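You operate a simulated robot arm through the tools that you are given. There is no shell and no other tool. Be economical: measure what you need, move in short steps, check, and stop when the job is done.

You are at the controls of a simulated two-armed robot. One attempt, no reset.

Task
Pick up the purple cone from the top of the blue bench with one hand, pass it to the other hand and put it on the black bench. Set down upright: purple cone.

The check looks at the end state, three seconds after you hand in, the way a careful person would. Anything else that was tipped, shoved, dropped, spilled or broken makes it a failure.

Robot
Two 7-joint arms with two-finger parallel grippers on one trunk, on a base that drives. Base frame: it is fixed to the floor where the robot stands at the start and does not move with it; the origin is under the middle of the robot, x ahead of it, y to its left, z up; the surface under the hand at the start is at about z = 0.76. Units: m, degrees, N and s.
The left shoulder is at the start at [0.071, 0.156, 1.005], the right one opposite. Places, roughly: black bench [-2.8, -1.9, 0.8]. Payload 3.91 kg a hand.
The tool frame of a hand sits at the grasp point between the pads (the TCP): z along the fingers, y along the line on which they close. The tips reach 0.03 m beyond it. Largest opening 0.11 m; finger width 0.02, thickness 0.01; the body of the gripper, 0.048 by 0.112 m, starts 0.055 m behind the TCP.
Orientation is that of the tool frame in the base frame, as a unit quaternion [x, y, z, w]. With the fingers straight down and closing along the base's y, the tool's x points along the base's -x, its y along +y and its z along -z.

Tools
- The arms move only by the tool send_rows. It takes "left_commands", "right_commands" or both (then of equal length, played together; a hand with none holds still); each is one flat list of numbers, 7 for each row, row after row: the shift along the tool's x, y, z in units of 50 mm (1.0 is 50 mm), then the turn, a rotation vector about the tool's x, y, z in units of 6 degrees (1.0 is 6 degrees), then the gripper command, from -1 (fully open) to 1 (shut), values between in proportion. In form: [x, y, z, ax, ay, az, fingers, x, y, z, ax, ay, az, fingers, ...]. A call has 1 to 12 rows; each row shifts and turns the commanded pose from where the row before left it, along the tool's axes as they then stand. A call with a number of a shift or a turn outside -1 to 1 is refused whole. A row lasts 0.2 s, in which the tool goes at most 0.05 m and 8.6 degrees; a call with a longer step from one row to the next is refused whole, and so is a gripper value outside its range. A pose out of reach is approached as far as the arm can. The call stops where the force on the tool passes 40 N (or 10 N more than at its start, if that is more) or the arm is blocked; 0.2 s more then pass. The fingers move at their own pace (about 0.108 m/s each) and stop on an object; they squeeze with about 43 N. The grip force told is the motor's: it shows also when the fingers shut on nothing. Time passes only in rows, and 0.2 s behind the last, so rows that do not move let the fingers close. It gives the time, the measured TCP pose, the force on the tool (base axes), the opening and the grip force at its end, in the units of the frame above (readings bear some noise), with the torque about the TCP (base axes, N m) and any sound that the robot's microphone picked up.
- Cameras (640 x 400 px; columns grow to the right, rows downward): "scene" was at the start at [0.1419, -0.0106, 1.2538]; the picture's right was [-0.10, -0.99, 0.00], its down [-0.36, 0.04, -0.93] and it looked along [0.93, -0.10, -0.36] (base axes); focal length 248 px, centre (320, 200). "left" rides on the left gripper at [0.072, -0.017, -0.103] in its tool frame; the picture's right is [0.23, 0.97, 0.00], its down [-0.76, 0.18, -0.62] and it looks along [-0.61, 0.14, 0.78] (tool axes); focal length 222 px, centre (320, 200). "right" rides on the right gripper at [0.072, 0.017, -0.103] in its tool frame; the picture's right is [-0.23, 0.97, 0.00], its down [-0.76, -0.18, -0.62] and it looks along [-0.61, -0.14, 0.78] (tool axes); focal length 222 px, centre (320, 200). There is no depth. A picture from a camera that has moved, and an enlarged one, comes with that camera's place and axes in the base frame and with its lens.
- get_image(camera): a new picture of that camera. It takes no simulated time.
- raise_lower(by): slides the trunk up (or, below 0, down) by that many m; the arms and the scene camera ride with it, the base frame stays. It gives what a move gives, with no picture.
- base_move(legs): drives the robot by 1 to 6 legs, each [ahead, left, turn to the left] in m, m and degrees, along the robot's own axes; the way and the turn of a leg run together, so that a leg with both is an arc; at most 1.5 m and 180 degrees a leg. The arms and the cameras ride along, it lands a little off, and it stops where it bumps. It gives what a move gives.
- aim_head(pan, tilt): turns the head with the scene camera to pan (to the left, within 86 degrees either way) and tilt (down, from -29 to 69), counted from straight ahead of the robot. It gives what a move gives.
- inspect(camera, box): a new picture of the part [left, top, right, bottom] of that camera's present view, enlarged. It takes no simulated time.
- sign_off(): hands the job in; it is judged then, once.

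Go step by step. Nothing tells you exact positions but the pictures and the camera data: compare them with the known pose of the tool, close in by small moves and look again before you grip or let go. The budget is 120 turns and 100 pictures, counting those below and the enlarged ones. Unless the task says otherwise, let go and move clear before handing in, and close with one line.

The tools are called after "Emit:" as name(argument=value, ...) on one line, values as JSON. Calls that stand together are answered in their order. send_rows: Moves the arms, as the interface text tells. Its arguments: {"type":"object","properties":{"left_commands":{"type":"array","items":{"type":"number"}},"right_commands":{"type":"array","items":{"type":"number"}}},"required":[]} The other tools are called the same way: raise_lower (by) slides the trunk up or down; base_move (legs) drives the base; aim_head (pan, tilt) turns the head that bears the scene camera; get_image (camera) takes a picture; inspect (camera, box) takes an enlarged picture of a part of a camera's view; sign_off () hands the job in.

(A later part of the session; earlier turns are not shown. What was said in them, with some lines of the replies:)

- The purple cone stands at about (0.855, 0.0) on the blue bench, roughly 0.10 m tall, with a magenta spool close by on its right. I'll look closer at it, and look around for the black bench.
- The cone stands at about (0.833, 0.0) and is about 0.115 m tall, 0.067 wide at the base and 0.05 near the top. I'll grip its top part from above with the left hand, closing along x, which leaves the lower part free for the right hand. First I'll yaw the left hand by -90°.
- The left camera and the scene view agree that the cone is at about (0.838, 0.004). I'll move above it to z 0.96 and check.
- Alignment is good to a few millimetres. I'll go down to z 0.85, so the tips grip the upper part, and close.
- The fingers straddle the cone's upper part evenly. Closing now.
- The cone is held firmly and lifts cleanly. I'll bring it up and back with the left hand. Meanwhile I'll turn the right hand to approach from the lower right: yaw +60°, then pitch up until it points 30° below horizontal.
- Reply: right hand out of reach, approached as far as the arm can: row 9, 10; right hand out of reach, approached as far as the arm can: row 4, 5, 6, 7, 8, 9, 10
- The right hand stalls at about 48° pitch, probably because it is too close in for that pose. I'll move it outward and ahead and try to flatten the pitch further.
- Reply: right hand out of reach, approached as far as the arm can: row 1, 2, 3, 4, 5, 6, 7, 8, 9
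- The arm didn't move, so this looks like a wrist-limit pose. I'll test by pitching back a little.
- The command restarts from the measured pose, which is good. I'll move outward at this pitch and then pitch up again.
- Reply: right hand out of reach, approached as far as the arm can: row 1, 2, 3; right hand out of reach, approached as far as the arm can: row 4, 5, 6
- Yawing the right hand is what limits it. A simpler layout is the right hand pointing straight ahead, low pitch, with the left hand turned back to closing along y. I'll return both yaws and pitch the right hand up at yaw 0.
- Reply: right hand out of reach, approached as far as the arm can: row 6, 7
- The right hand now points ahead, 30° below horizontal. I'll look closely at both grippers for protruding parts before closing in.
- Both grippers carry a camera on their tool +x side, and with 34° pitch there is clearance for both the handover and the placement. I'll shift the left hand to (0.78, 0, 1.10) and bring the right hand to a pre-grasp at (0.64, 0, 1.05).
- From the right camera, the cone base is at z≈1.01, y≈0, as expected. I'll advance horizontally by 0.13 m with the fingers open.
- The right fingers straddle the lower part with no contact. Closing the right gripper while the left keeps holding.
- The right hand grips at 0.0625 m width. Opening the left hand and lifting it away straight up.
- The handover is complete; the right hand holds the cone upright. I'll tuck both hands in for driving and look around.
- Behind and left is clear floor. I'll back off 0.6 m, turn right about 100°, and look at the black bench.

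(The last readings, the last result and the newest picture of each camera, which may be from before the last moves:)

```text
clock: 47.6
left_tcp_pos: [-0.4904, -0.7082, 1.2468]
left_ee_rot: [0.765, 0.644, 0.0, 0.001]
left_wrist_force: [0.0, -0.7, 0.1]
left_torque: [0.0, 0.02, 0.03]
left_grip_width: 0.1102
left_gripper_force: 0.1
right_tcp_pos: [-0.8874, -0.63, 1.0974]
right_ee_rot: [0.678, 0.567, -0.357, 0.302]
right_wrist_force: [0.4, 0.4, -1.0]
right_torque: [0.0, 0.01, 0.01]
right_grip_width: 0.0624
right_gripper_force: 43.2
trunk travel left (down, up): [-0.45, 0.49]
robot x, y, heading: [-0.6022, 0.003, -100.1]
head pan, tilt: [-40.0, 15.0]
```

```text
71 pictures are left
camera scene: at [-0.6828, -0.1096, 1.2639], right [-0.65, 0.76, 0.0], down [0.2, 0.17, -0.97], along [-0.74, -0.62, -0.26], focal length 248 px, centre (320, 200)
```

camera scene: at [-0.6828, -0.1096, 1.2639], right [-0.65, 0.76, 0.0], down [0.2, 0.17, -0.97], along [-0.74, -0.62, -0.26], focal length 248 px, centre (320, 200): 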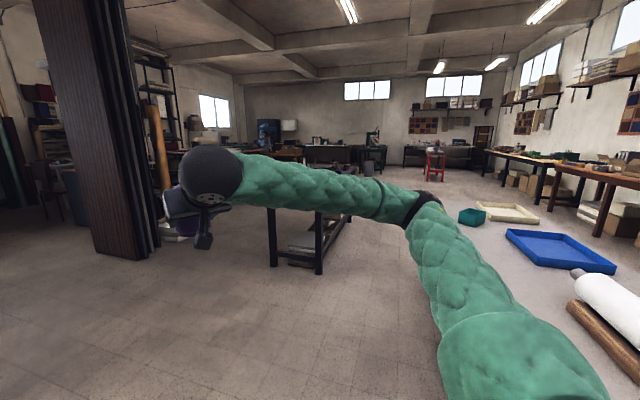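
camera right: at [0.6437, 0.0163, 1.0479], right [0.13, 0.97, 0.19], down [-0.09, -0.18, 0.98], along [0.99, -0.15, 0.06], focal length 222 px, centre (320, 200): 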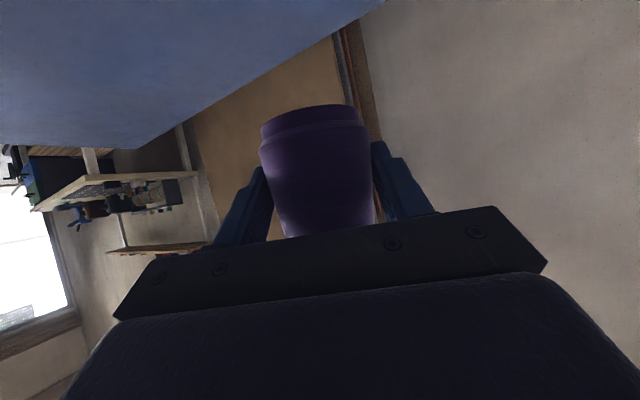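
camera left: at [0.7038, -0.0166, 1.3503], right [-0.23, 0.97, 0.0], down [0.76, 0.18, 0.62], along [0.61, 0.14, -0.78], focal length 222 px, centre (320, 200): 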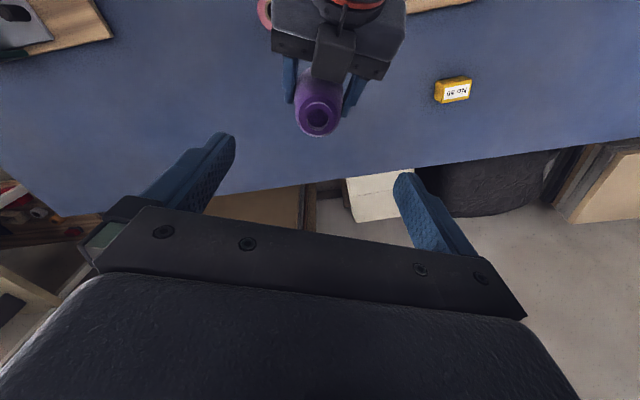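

The black bench's near short end spans roughly from (-2.25,-1.45) to (-2.07,-1.89), with its long axis at about -159°. I'll drive to about (-1.15,-1.1), face it, and look.

Emit:
base_move(legs=[[0, 0, -17], [1.2, 0, 0], [0, 0, -42]])

Emit:
aim_head(pan=0, tilt=20)

Emit:
get_image(camera="scene")

```text
clock: 56.6
left_tcp_pos: [-1.6854, -1.5649, 1.2476]
left_ee_rot: [0.98, 0.197, 0.001, 0.0]
left_wrist_force: [0.7, -0.2, 0.2]
left_torque: [-0.04, -0.06, -0.03]
left_grip_width: 0.1099
left_gripper_force: 0.1
right_tcp_pos: [-1.8307, -1.1886, 1.098]
right_ee_rot: [0.867, 0.172, -0.458, 0.093]
right_wrist_force: [-1.0, -0.5, -1.2]
right_torque: [0.01, -0.05, 0.03]
right_grip_width: 0.0621
right_gripper_force: 43.1
trunk travel left (down, up): [-0.45, 0.49]
robot x, y, heading: [-1.1459, -1.0925, -157.2]
head pan, tilt: [-40.0, 15.0]
```

```text
clock: 57.7
left_tcp_pos: [-1.6856, -1.5656, 1.2472]
left_ee_rot: [0.98, 0.197, -0.001, 0.0]
left_wrist_force: [-0.3, 0.6, 0.0]
left_torque: [0.02, 0.01, -0.04]
left_grip_width: 0.11
left_gripper_force: 0.1
right_tcp_pos: [-1.8317, -1.1899, 1.098]
right_ee_rot: [0.867, 0.171, -0.459, 0.092]
right_wrist_force: [0.6, -0.1, -0.1]
right_torque: [0.01, -0.01, 0.03]
right_grip_width: 0.0621
right_gripper_force: 43.3
trunk travel left (down, up): [-0.45, 0.49]
robot x, y, heading: [-1.1448, -1.0895, -157.1]
head pan, tilt: [0.0, 20.0]
```

```text
70 pictures are left
camera scene: at [-1.2795, -1.1483, 1.2557], right [-0.38, 0.92, 0.0], down [0.32, 0.13, -0.94], along [-0.87, -0.36, -0.34], focal length 248 px, centre (320, 200)
```

scene: 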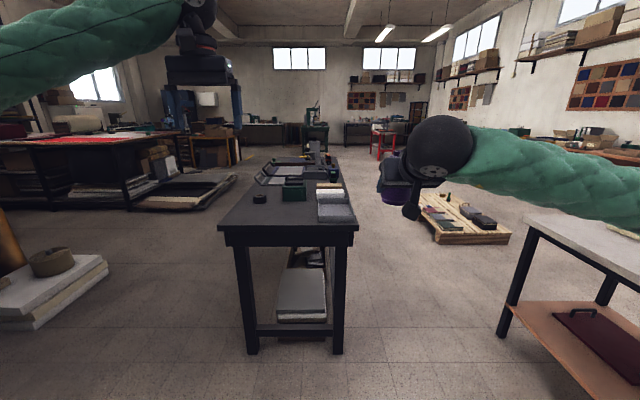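

The black bench lies straight ahead, with free space near its closest end. Zooming in.

Emit:
inspect(camera="scene", box=[200, 140, 376, 250])

```text
3.64 times, centred on (288, 195) of scene
camera zoom: at [-1.2795, -1.1483, 1.2557], right [-0.38, 0.92, 0.0], down [0.32, 0.13, -0.94], along [-0.87, -0.36, -0.34], focal length 903 px, centre (436, 218)
```

zoom: 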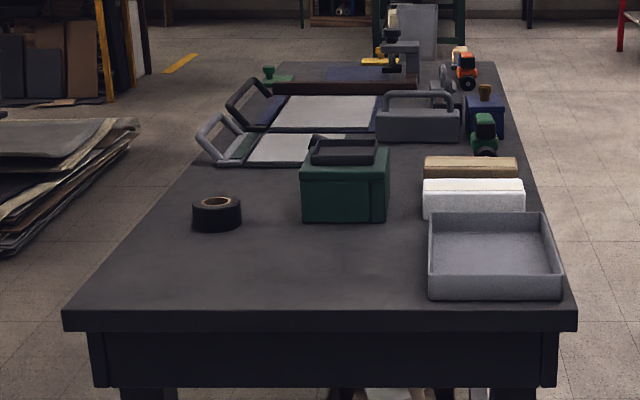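

The bench top is at about z 0.80, with its near edge about 1.09 m ahead of the robot axis, spanning 0.43 m left to 0.16 m right. The near-left area is free: the tape roll and green box start 0.27 m in, and the tray is on the right. I'll aim for a spot 0.11–0.12 m in from the edge, 0.20 m left of the current axis.

Emit:
base_move(legs=[[0.4, 0.375, 0]])

Emit:
aim_head(pan=-5, tilt=30)

Emit:
get_image(camera="scene")

Emit:
get_image(camera="right")

```text
clock: 60.9
left_tcp_pos: [-1.9009, -2.0689, 1.2461]
left_ee_rot: [0.98, 0.199, 0.0, 0.0]
left_wrist_force: [-0.1, -0.8, 0.3]
left_torque: [0.04, -0.01, 0.04]
left_grip_width: 0.1103
left_gripper_force: 0.1
right_tcp_pos: [-2.049, -1.6929, 1.0987]
right_ee_rot: [0.867, 0.173, -0.458, 0.092]
right_wrist_force: [-0.4, 0.4, -1.2]
right_torque: [0.0, -0.01, 0.0]
right_grip_width: 0.0622
right_gripper_force: 42.6
trunk travel left (down, up): [-0.45, 0.49]
robot x, y, heading: [-1.3664, -1.5905, -156.9]
head pan, tilt: [0.0, 20.0]
```

```text
clock: 61.6
left_tcp_pos: [-1.9005, -2.0667, 1.2477]
left_ee_rot: [0.98, 0.198, 0.001, 0.0]
left_wrist_force: [0.2, -0.2, -0.4]
left_torque: [0.0, -0.01, 0.01]
left_grip_width: 0.1101
left_gripper_force: 0.1
right_tcp_pos: [-2.0486, -1.6918, 1.0973]
right_ee_rot: [0.867, 0.173, -0.458, 0.092]
right_wrist_force: [-0.2, 0.9, -0.3]
right_torque: [-0.02, -0.03, -0.01]
right_grip_width: 0.0623
right_gripper_force: 42.9
trunk travel left (down, up): [-0.45, 0.49]
robot x, y, heading: [-1.3619, -1.5901, -157.4]
head pan, tilt: [-5.0, 30.0]
```

```text
68 pictures are left
camera scene: at [-1.4969, -1.6395, 1.2398], right [-0.31, 0.95, 0.0], down [0.48, 0.15, -0.87], along [-0.82, -0.27, -0.5], focal length 248 px, centre (320, 200)
```

scene: 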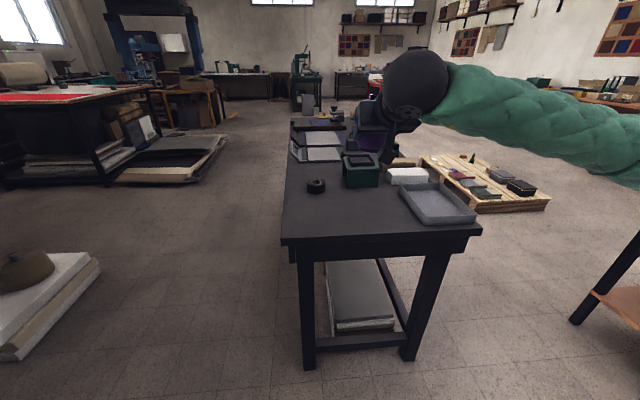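

```text
67 pictures are left
camera right: at [-1.9246, -1.659, 1.0956], right [0.26, -0.95, 0.19], down [0.01, 0.2, 0.98], along [-0.97, -0.25, 0.06], focal length 222 px, centre (320, 200)
```

right: 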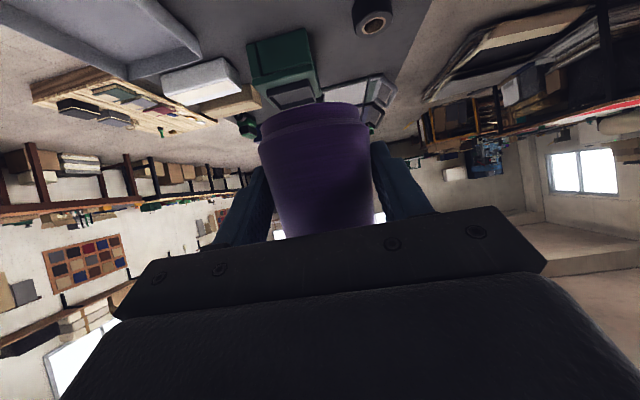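

The near edge is 0.69 m ahead and the cone is at 0.683 ahead, 0.17 right, over clear bench laterally. I'll drive 0.125 m ahead, then lower the trunk by 0.20.

Emit:
base_move(legs=[[0.125, 0, 0]])

Emit:
raise_lower(by=-0.2)

Emit:
get_image(camera="scene")

Emit:
get_image(camera="right")

Emit:
get_image(camera="left")

```text
clock: 62.9
left_tcp_pos: [-2.0205, -2.1159, 1.2449]
left_ee_rot: [0.98, 0.198, 0.002, 0.0]
left_wrist_force: [-0.2, 1.1, 0.3]
left_torque: [0.02, -0.03, 0.0]
left_grip_width: 0.11
left_gripper_force: 0.0
right_tcp_pos: [-2.1688, -1.7401, 1.0966]
right_ee_rot: [0.868, 0.173, -0.457, 0.093]
right_wrist_force: [0.2, -0.1, -0.9]
right_torque: [0.04, -0.01, 0.01]
right_grip_width: 0.0617
right_gripper_force: 43.0
trunk travel left (down, up): [-0.45, 0.49]
robot x, y, heading: [-1.4782, -1.6435, -157.4]
head pan, tilt: [-5.0, 30.0]
```

```text
clock: 65.0
left_tcp_pos: [-2.0192, -2.1165, 1.0467]
left_ee_rot: [0.98, 0.197, 0.001, 0.0]
left_wrist_force: [0.3, 0.5, -0.3]
left_torque: [0.01, 0.03, 0.02]
left_grip_width: 0.1102
left_gripper_force: 0.0
right_tcp_pos: [-2.1661, -1.7395, 0.8976]
right_ee_rot: [0.867, 0.172, -0.458, 0.093]
right_wrist_force: [-0.5, -0.1, -1.0]
right_torque: [-0.01, 0.02, -0.02]
right_grip_width: 0.0621
right_gripper_force: 42.8
trunk travel left (down, up): [-0.25, 0.69]
robot x, y, heading: [-1.4785, -1.6381, -157.2]
head pan, tilt: [-5.0, 30.0]
```

```text
66 pictures are left
camera scene: at [-1.6137, -1.6886, 1.0398], right [-0.31, 0.95, 0.0], down [0.48, 0.15, -0.87], along [-0.82, -0.26, -0.5], focal length 248 px, centre (320, 200)
```

scene: 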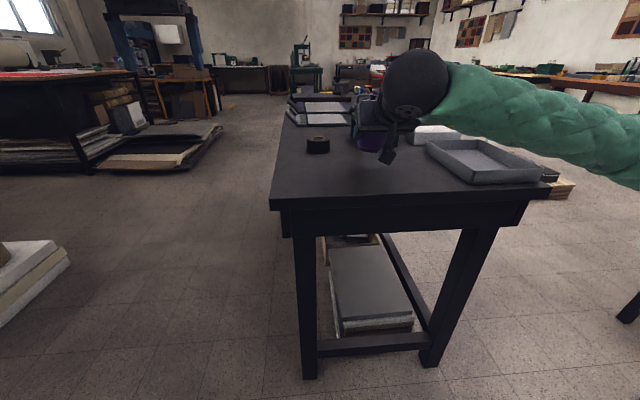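

```text
65 pictures are left
camera right: at [-2.0415, -1.7078, 0.8957], right [0.26, -0.95, 0.19], down [0.01, 0.2, 0.98], along [-0.97, -0.25, 0.06], focal length 222 px, centre (320, 200)
```

right: 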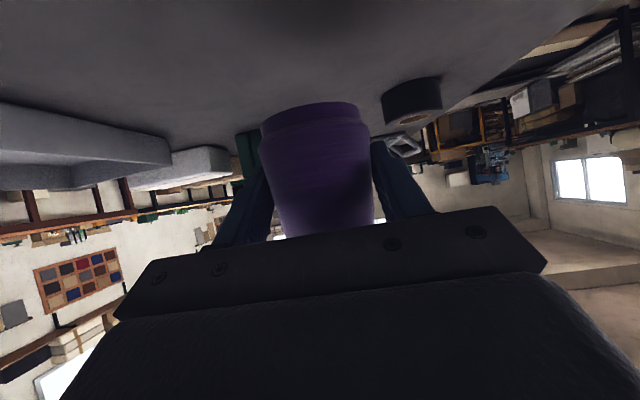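

```text
64 pictures are left
camera left: at [-1.9593, -2.073, 1.1504], right [0.59, -0.81, 0.0], down [-0.63, -0.46, 0.62], along [-0.5, -0.37, -0.78], focal length 222 px, centre (320, 200)
```

left: 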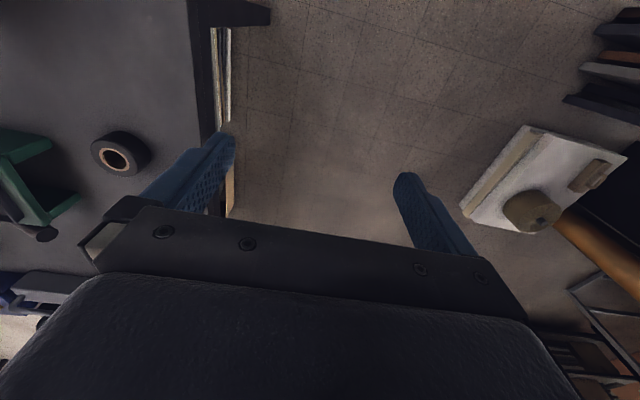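

The cone base is at about z 0.857 over clear bench, 0.11 m in from the edge, with nothing near. I'll lower the trunk by another 0.03, then go down in small steps watching the force.

Emit:
raise_lower(by=-0.03)

Emit:
get_image(camera="right")

Emit:
inspect(camera="scene", box=[260, 80, 460, 205])

```text
clock: 65.8
left_tcp_pos: [-2.0182, -2.116, 1.0165]
left_ee_rot: [0.98, 0.198, -0.001, 0.0]
left_wrist_force: [-0.4, 0.0, 0.1]
left_torque: [0.02, 0.0, 0.0]
left_grip_width: 0.1099
left_gripper_force: 0.1
right_tcp_pos: [-2.1658, -1.7396, 0.8688]
right_ee_rot: [0.867, 0.172, -0.458, 0.092]
right_wrist_force: [0.5, -0.1, -1.1]
right_torque: [-0.01, -0.01, 0.03]
right_grip_width: 0.0619
right_gripper_force: 42.8
trunk travel left (down, up): [-0.22, 0.72]
robot x, y, heading: [-1.4808, -1.6393, -157.0]
head pan, tilt: [-5.0, 30.0]
```

```text
63 pictures are left
camera right: at [-2.0413, -1.7077, 0.8658], right [0.26, -0.95, 0.19], down [0.01, 0.2, 0.98], along [-0.97, -0.25, 0.06], focal length 222 px, centre (320, 200)
```

right: 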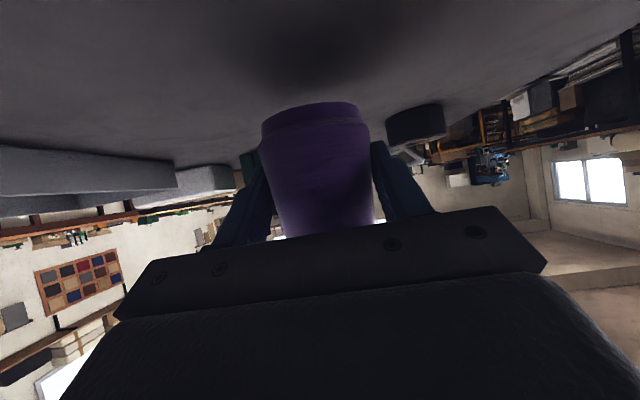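

```text
3.20 times, centred on (360, 142) of scene
camera zoom: at [-1.6135, -1.6885, 1.0099], right [-0.31, 0.95, 0.0], down [0.48, 0.15, -0.87], along [-0.82, -0.26, -0.5], focal length 795 px, centre (192, 384)
```

zoom: 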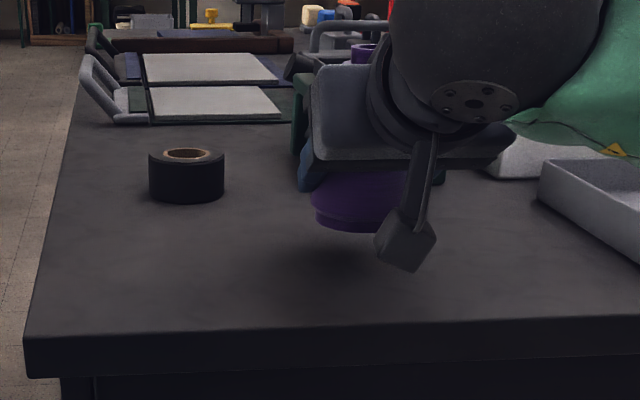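

The shadow shows a gap of about 2–3 cm. Going down in small arm steps.

Emit:
send_rows(right_commands=[0.083, 0, 0.056, 0, 0, 0, 1, 0.083, 0, 0.056, 0, 0, 0, 1, 0, 0, 0, 0, 0, 0, 1])

Emit:
send_rows(right_commands=[0.066, 0, 0.045, 0, 0, 0, 1, 0, 0, 0, 0, 0, 0, 1])

Emit:
send_rows(right_commands=[0.066, 0, 0.045, 0, 0, 0, 1, 0, 0, 0, 0, 0, 0, 1])

Emit:
get_image(camera="right")

Emit:
inspect(camera="scene", box=[260, 80, 460, 205])

```text
clock: 66.6
left_tcp_pos: [-2.0189, -2.1159, 1.0159]
left_ee_rot: [0.98, 0.198, 0.001, -0.001]
left_wrist_force: [-1.1, 0.1, 0.1]
left_torque: [0.01, 0.03, 0.01]
left_grip_width: 0.11
left_gripper_force: 0.1
right_tcp_pos: [-2.1645, -1.7402, 0.8571]
right_ee_rot: [0.867, 0.173, -0.458, 0.094]
right_wrist_force: [-0.3, 0.5, -1.1]
right_torque: [-0.01, -0.02, 0.0]
right_grip_width: 0.0618
right_gripper_force: 43.2
trunk travel left (down, up): [-0.22, 0.72]
robot x, y, heading: [-1.4793, -1.6428, -157.3]
head pan, tilt: [-5.0, 30.0]
```

```text
clock: 67.2
left_tcp_pos: [-2.0178, -2.1157, 1.0166]
left_ee_rot: [0.98, 0.198, 0.001, 0.0]
left_wrist_force: [-0.7, -1.2, -0.2]
left_torque: [0.01, 0.01, -0.04]
left_grip_width: 0.1101
left_gripper_force: 0.1
right_tcp_pos: [-2.165, -1.7393, 0.8537]
right_ee_rot: [0.867, 0.172, -0.458, 0.093]
right_wrist_force: [-0.1, 0.1, -0.6]
right_torque: [0.03, 0.01, 0.02]
right_grip_width: 0.062
right_gripper_force: 42.6
trunk travel left (down, up): [-0.22, 0.72]
robot x, y, heading: [-1.4809, -1.6355, -157.0]
head pan, tilt: [-5.0, 30.0]
```

```text
clock: 67.8
left_tcp_pos: [-2.0188, -2.1154, 1.0167]
left_ee_rot: [0.98, 0.198, 0.0, -0.001]
left_wrist_force: [-0.2, 0.7, 0.5]
left_torque: [0.03, 0.01, -0.03]
left_grip_width: 0.1099
left_gripper_force: 0.1
right_tcp_pos: [-2.1651, -1.7398, 0.8493]
right_ee_rot: [0.867, 0.172, -0.458, 0.093]
right_wrist_force: [0.6, -0.5, -1.2]
right_torque: [0.02, -0.03, 0.0]
right_grip_width: 0.0621
right_gripper_force: 43.2
trunk travel left (down, up): [-0.22, 0.72]
robot x, y, heading: [-1.4785, -1.6405, -157.2]
head pan, tilt: [-5.0, 30.0]
```

```text
61 pictures are left
camera right: at [-2.0413, -1.7075, 0.8472], right [0.26, -0.95, 0.19], down [0.01, 0.2, 0.98], along [-0.97, -0.25, 0.06], focal length 222 px, centre (320, 200)
```

right: 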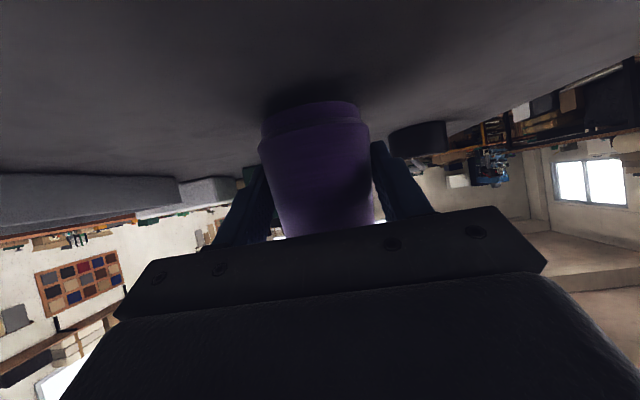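

```text
3.20 times, centred on (360, 142) of scene
camera zoom: at [-1.6138, -1.6887, 1.0097], right [-0.31, 0.95, 0.0], down [0.48, 0.15, -0.87], along [-0.82, -0.26, -0.5], focal length 795 px, centre (192, 384)
```

zoom: 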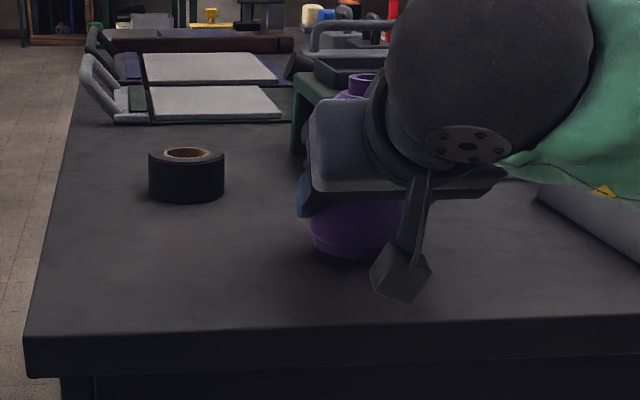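

The cone is close to the surface now and there is still no contact. Continuing in 3 mm steps.

Emit:
send_rows(right_commands=[0.05, 0, 0.034, 0, 0, 0, 1, 0, 0, 0, 0, 0, 0, 1])

Emit:
send_rows(right_commands=[0.04, 0, 0.028, 0, 0, 0, 1, 0, 0, 0, 0, 0, 0, 1])

```text
clock: 68.4
left_tcp_pos: [-2.0182, -2.1161, 1.0151]
left_ee_rot: [0.98, 0.198, 0.0, 0.0]
left_wrist_force: [-0.4, 0.5, -0.1]
left_torque: [-0.03, 0.05, 0.0]
left_grip_width: 0.1099
left_gripper_force: 0.1
right_tcp_pos: [-2.1661, -1.7398, 0.8466]
right_ee_rot: [0.867, 0.172, -0.458, 0.093]
right_wrist_force: [-0.3, 0.0, -1.4]
right_torque: [0.02, 0.0, 0.01]
right_grip_width: 0.0617
right_gripper_force: 42.9
trunk travel left (down, up): [-0.22, 0.72]
robot x, y, heading: [-1.4798, -1.6436, -157.2]
head pan, tilt: [-5.0, 30.0]
```

```text
clock: 69.0
left_tcp_pos: [-2.018, -2.1155, 1.0176]
left_ee_rot: [0.98, 0.198, 0.002, 0.0]
left_wrist_force: [-0.5, 1.0, 0.3]
left_torque: [0.02, 0.02, 0.01]
left_grip_width: 0.11
left_gripper_force: 0.1
right_tcp_pos: [-2.1645, -1.7397, 0.8444]
right_ee_rot: [0.867, 0.172, -0.458, 0.092]
right_wrist_force: [-0.6, 0.3, -1.3]
right_torque: [0.01, 0.01, 0.03]
right_grip_width: 0.0621
right_gripper_force: 43.3
trunk travel left (down, up): [-0.22, 0.72]
robot x, y, heading: [-1.4779, -1.642, -157.0]
head pan, tilt: [-5.0, 30.0]
```

Emit:
send_rows(right_commands=[0.04, 0, 0.028, 0, 0, 0, 1, 0, 0, 0, 0, 0, 0, 1])

Emit:
send_rows(right_commands=[0.04, 0, 0.028, 0, 0, 0, 1, 0, 0, 0, 0, 0, 0, 1])

Emit:
get_image(camera="right")

Emit:
inspect(camera="scene", box=[320, 100, 440, 180])

```text
clock: 69.6
left_tcp_pos: [-2.019, -2.1157, 1.0153]
left_ee_rot: [0.98, 0.198, 0.0, 0.001]
left_wrist_force: [-0.4, -0.7, 0.4]
left_torque: [0.01, 0.01, 0.03]
left_grip_width: 0.1099
left_gripper_force: 0.1
right_tcp_pos: [-2.1659, -1.7397, 0.8424]
right_ee_rot: [0.867, 0.172, -0.458, 0.092]
right_wrist_force: [0.0, 0.0, -1.8]
right_torque: [0.0, 0.01, -0.02]
right_grip_width: 0.0621
right_gripper_force: 43.5
trunk travel left (down, up): [-0.22, 0.72]
robot x, y, heading: [-1.479, -1.6402, -157.3]
head pan, tilt: [-5.0, 30.0]
```

```text
clock: 70.2
left_tcp_pos: [-2.0185, -2.117, 1.0169]
left_ee_rot: [0.98, 0.198, 0.0, 0.0]
left_wrist_force: [0.1, -0.6, -0.5]
left_torque: [-0.02, 0.0, 0.02]
left_grip_width: 0.1102
left_gripper_force: 0.0
right_tcp_pos: [-2.1657, -1.7399, 0.8412]
right_ee_rot: [0.866, 0.173, -0.459, 0.094]
right_wrist_force: [-2.5, -0.4, 14.3]
right_torque: [0.36, 0.26, 0.07]
right_grip_width: 0.0622
right_gripper_force: 42.7
trunk travel left (down, up): [-0.22, 0.72]
robot x, y, heading: [-1.4795, -1.6412, -157.0]
head pan, tilt: [-5.0, 30.0]
```

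```text
59 pictures are left
camera right: at [-2.0418, -1.708, 0.8388], right [0.26, -0.95, 0.19], down [0.01, 0.2, 0.98], along [-0.97, -0.25, 0.06], focal length 222 px, centre (320, 200)
```

right: 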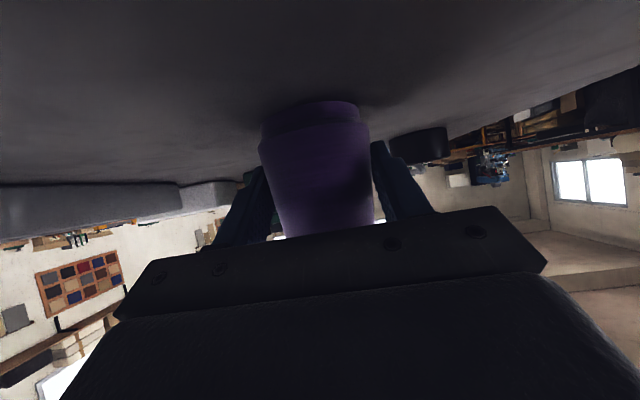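

```text
5.00 times, centred on (380, 140) of scene
camera zoom: at [-1.6132, -1.6886, 1.01], right [-0.31, 0.95, 0.0], down [0.48, 0.15, -0.87], along [-0.82, -0.26, -0.5], focal length 1242 px, centre (20, 500)
```

zoom: 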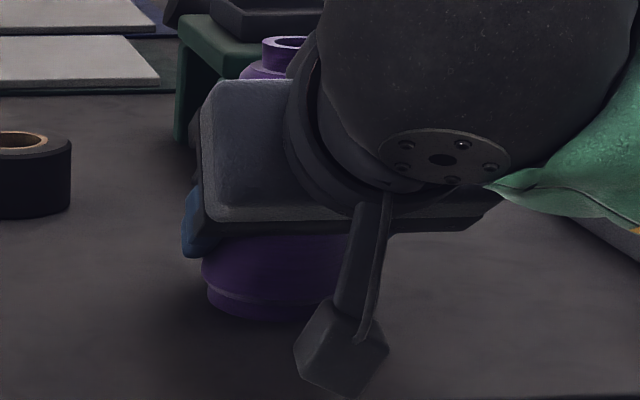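

Contact was felt at z 0.841 (14 N), so the cone's base is on the bench. I'll open the gripper, let it settle, and look.

Emit:
send_rows(right_commands=[0, 0, 0, 0, 0, 0, -0.3, 0, 0, 0, 0, 0, 0, -0.6, 0, 0, 0, 0, 0, 0, -1, 0, 0, 0, 0, 0, 0, -1])

Emit:
get_image(camera="right")

Emit:
inspect(camera="scene", box=[320, 100, 440, 180])

```text
clock: 71.2
left_tcp_pos: [-2.018, -2.1165, 1.0161]
left_ee_rot: [0.98, 0.198, 0.0, 0.0]
left_wrist_force: [0.3, 1.0, 0.1]
left_torque: [-0.01, 0.0, 0.03]
left_grip_width: 0.1102
left_gripper_force: 0.1
right_tcp_pos: [-2.1661, -1.7404, 0.84]
right_ee_rot: [0.867, 0.172, -0.458, 0.093]
right_wrist_force: [0.0, -0.5, 0.7]
right_torque: [-0.03, 0.0, 0.01]
right_grip_width: 0.1103
right_gripper_force: 0.1
trunk travel left (down, up): [-0.22, 0.72]
robot x, y, heading: [-1.4797, -1.639, -157.1]
head pan, tilt: [-5.0, 30.0]
```

```text
57 pictures are left
camera right: at [-2.0422, -1.7081, 0.8374], right [0.26, -0.95, 0.19], down [0.01, 0.2, 0.98], along [-0.97, -0.25, 0.06], focal length 222 px, centre (320, 200)
```

right: 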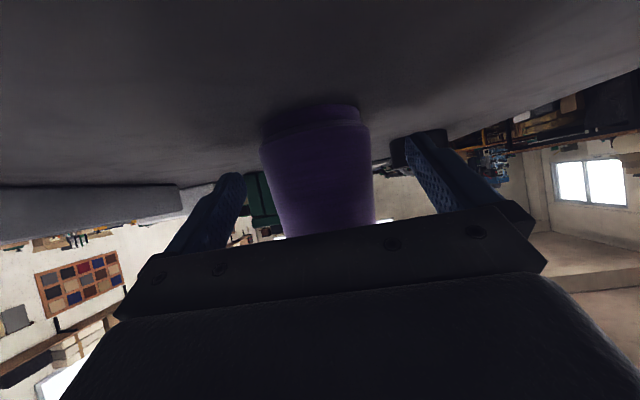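

```text
5.00 times, centred on (380, 140) of scene
camera zoom: at [-1.6138, -1.6887, 1.0097], right [-0.31, 0.95, 0.0], down [0.48, 0.15, -0.87], along [-0.82, -0.26, -0.5], focal length 1242 px, centre (20, 500)
```

zoom: 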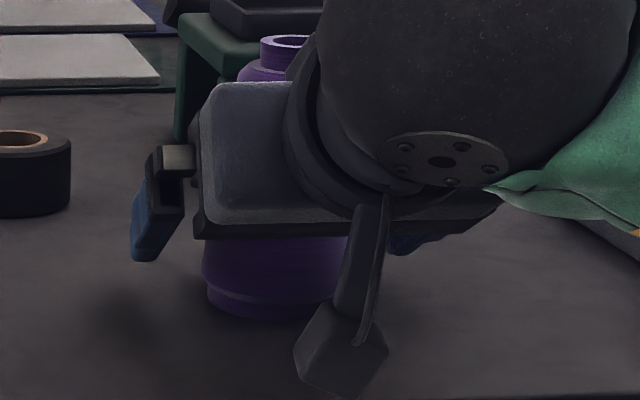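

The cone stands freely between the open fingers. I'll withdraw along the tool axis and then back the base off.

Emit:
send_rows(right_commands=[0, 0, -0.4, 0, 0, 0, -1, 0, 0, -0.6, 0, 0, 0, -1, 0, 0, -0.6, 0, 0, 0, -1, 0, 0, -0.6, 0, 0, 0, -1])

Emit:
base_move(legs=[[-0.35, 0, 0]])

Emit:
get_image(camera="scene")

Emit:
get_image(camera="right")

```text
clock: 72.2
left_tcp_pos: [-2.0184, -2.1155, 1.0172]
left_ee_rot: [0.98, 0.199, 0.001, 0.0]
left_wrist_force: [-0.4, 0.5, 0.6]
left_torque: [0.0, -0.03, -0.03]
left_grip_width: 0.11
left_gripper_force: 0.1
right_tcp_pos: [-2.0801, -1.7051, 0.9016]
right_ee_rot: [0.867, 0.172, -0.458, 0.092]
right_wrist_force: [-0.8, -0.1, 0.1]
right_torque: [0.0, 0.0, 0.02]
right_grip_width: 0.1101
right_gripper_force: 0.1
trunk travel left (down, up): [-0.22, 0.72]
robot x, y, heading: [-1.4785, -1.6399, -157.0]
head pan, tilt: [-5.0, 30.0]
```

```text
clock: 74.5
left_tcp_pos: [-1.6931, -1.9781, 1.0166]
left_ee_rot: [0.98, 0.197, -0.001, 0.0]
left_wrist_force: [0.2, 0.9, 0.9]
left_torque: [0.01, -0.01, -0.01]
left_grip_width: 0.11
left_gripper_force: 0.0
right_tcp_pos: [-1.7541, -1.5673, 0.9007]
right_ee_rot: [0.867, 0.172, -0.458, 0.093]
right_wrist_force: [-1.1, -0.5, -0.3]
right_torque: [0.02, -0.01, -0.04]
right_grip_width: 0.1099
right_gripper_force: 0.0
trunk travel left (down, up): [-0.22, 0.72]
robot x, y, heading: [-1.1542, -1.5026, -157.1]
head pan, tilt: [-5.0, 30.0]
```

```text
55 pictures are left
camera scene: at [-1.2867, -1.5512, 1.0098], right [-0.3, 0.95, 0.0], down [0.48, 0.15, -0.87], along [-0.82, -0.26, -0.5], focal length 248 px, centre (320, 200)
```

scene: 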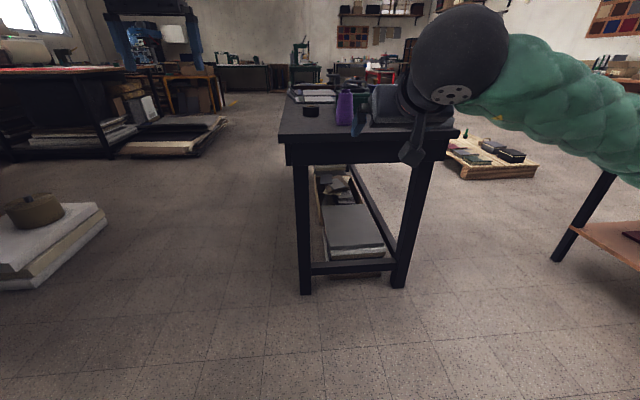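

```text
54 pictures are left
camera right: at [-1.6301, -1.5352, 0.8993], right [0.25, -0.95, 0.19], down [0.01, 0.2, 0.98], along [-0.97, -0.25, 0.06], focal length 222 px, centre (320, 200)
```

right: 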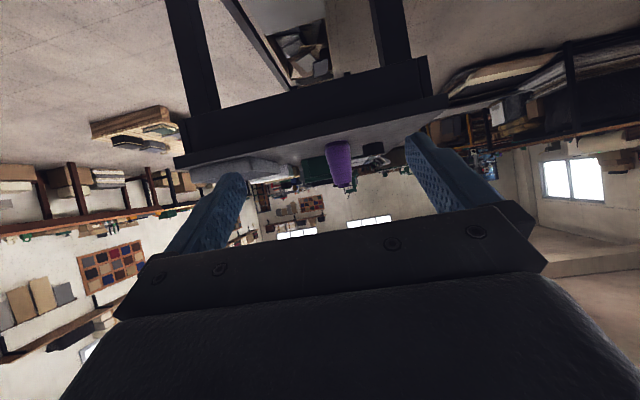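

Emit:
inspect(camera="scene", box=[270, 70, 430, 170])

```text
4.00 times, centred on (350, 120) of scene
camera zoom: at [-1.2867, -1.5512, 1.0098], right [-0.3, 0.95, 0.0], down [0.48, 0.15, -0.87], along [-0.82, -0.26, -0.5], focal length 993 px, centre (200, 520)
```

zoom: 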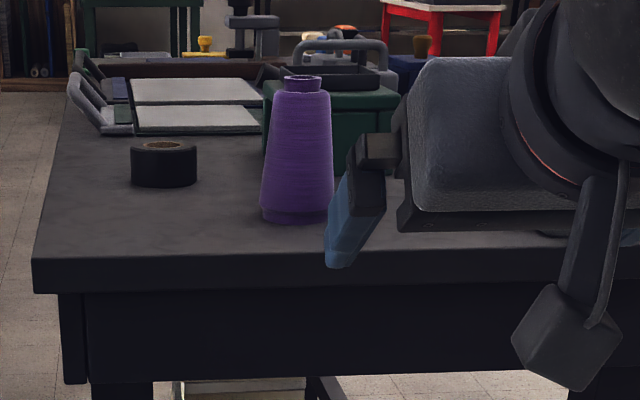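

The cone stands upright on the black bench, both hands are empty and clear, and nothing else was disturbed. Handing in.

Emit:
sign_off()

```text
The job is handed in.
```

The purple cone was picked from the blue bench with the left hand, passed to the right hand, and set down upright on the black bench, about 0.11 m in from the near edge.
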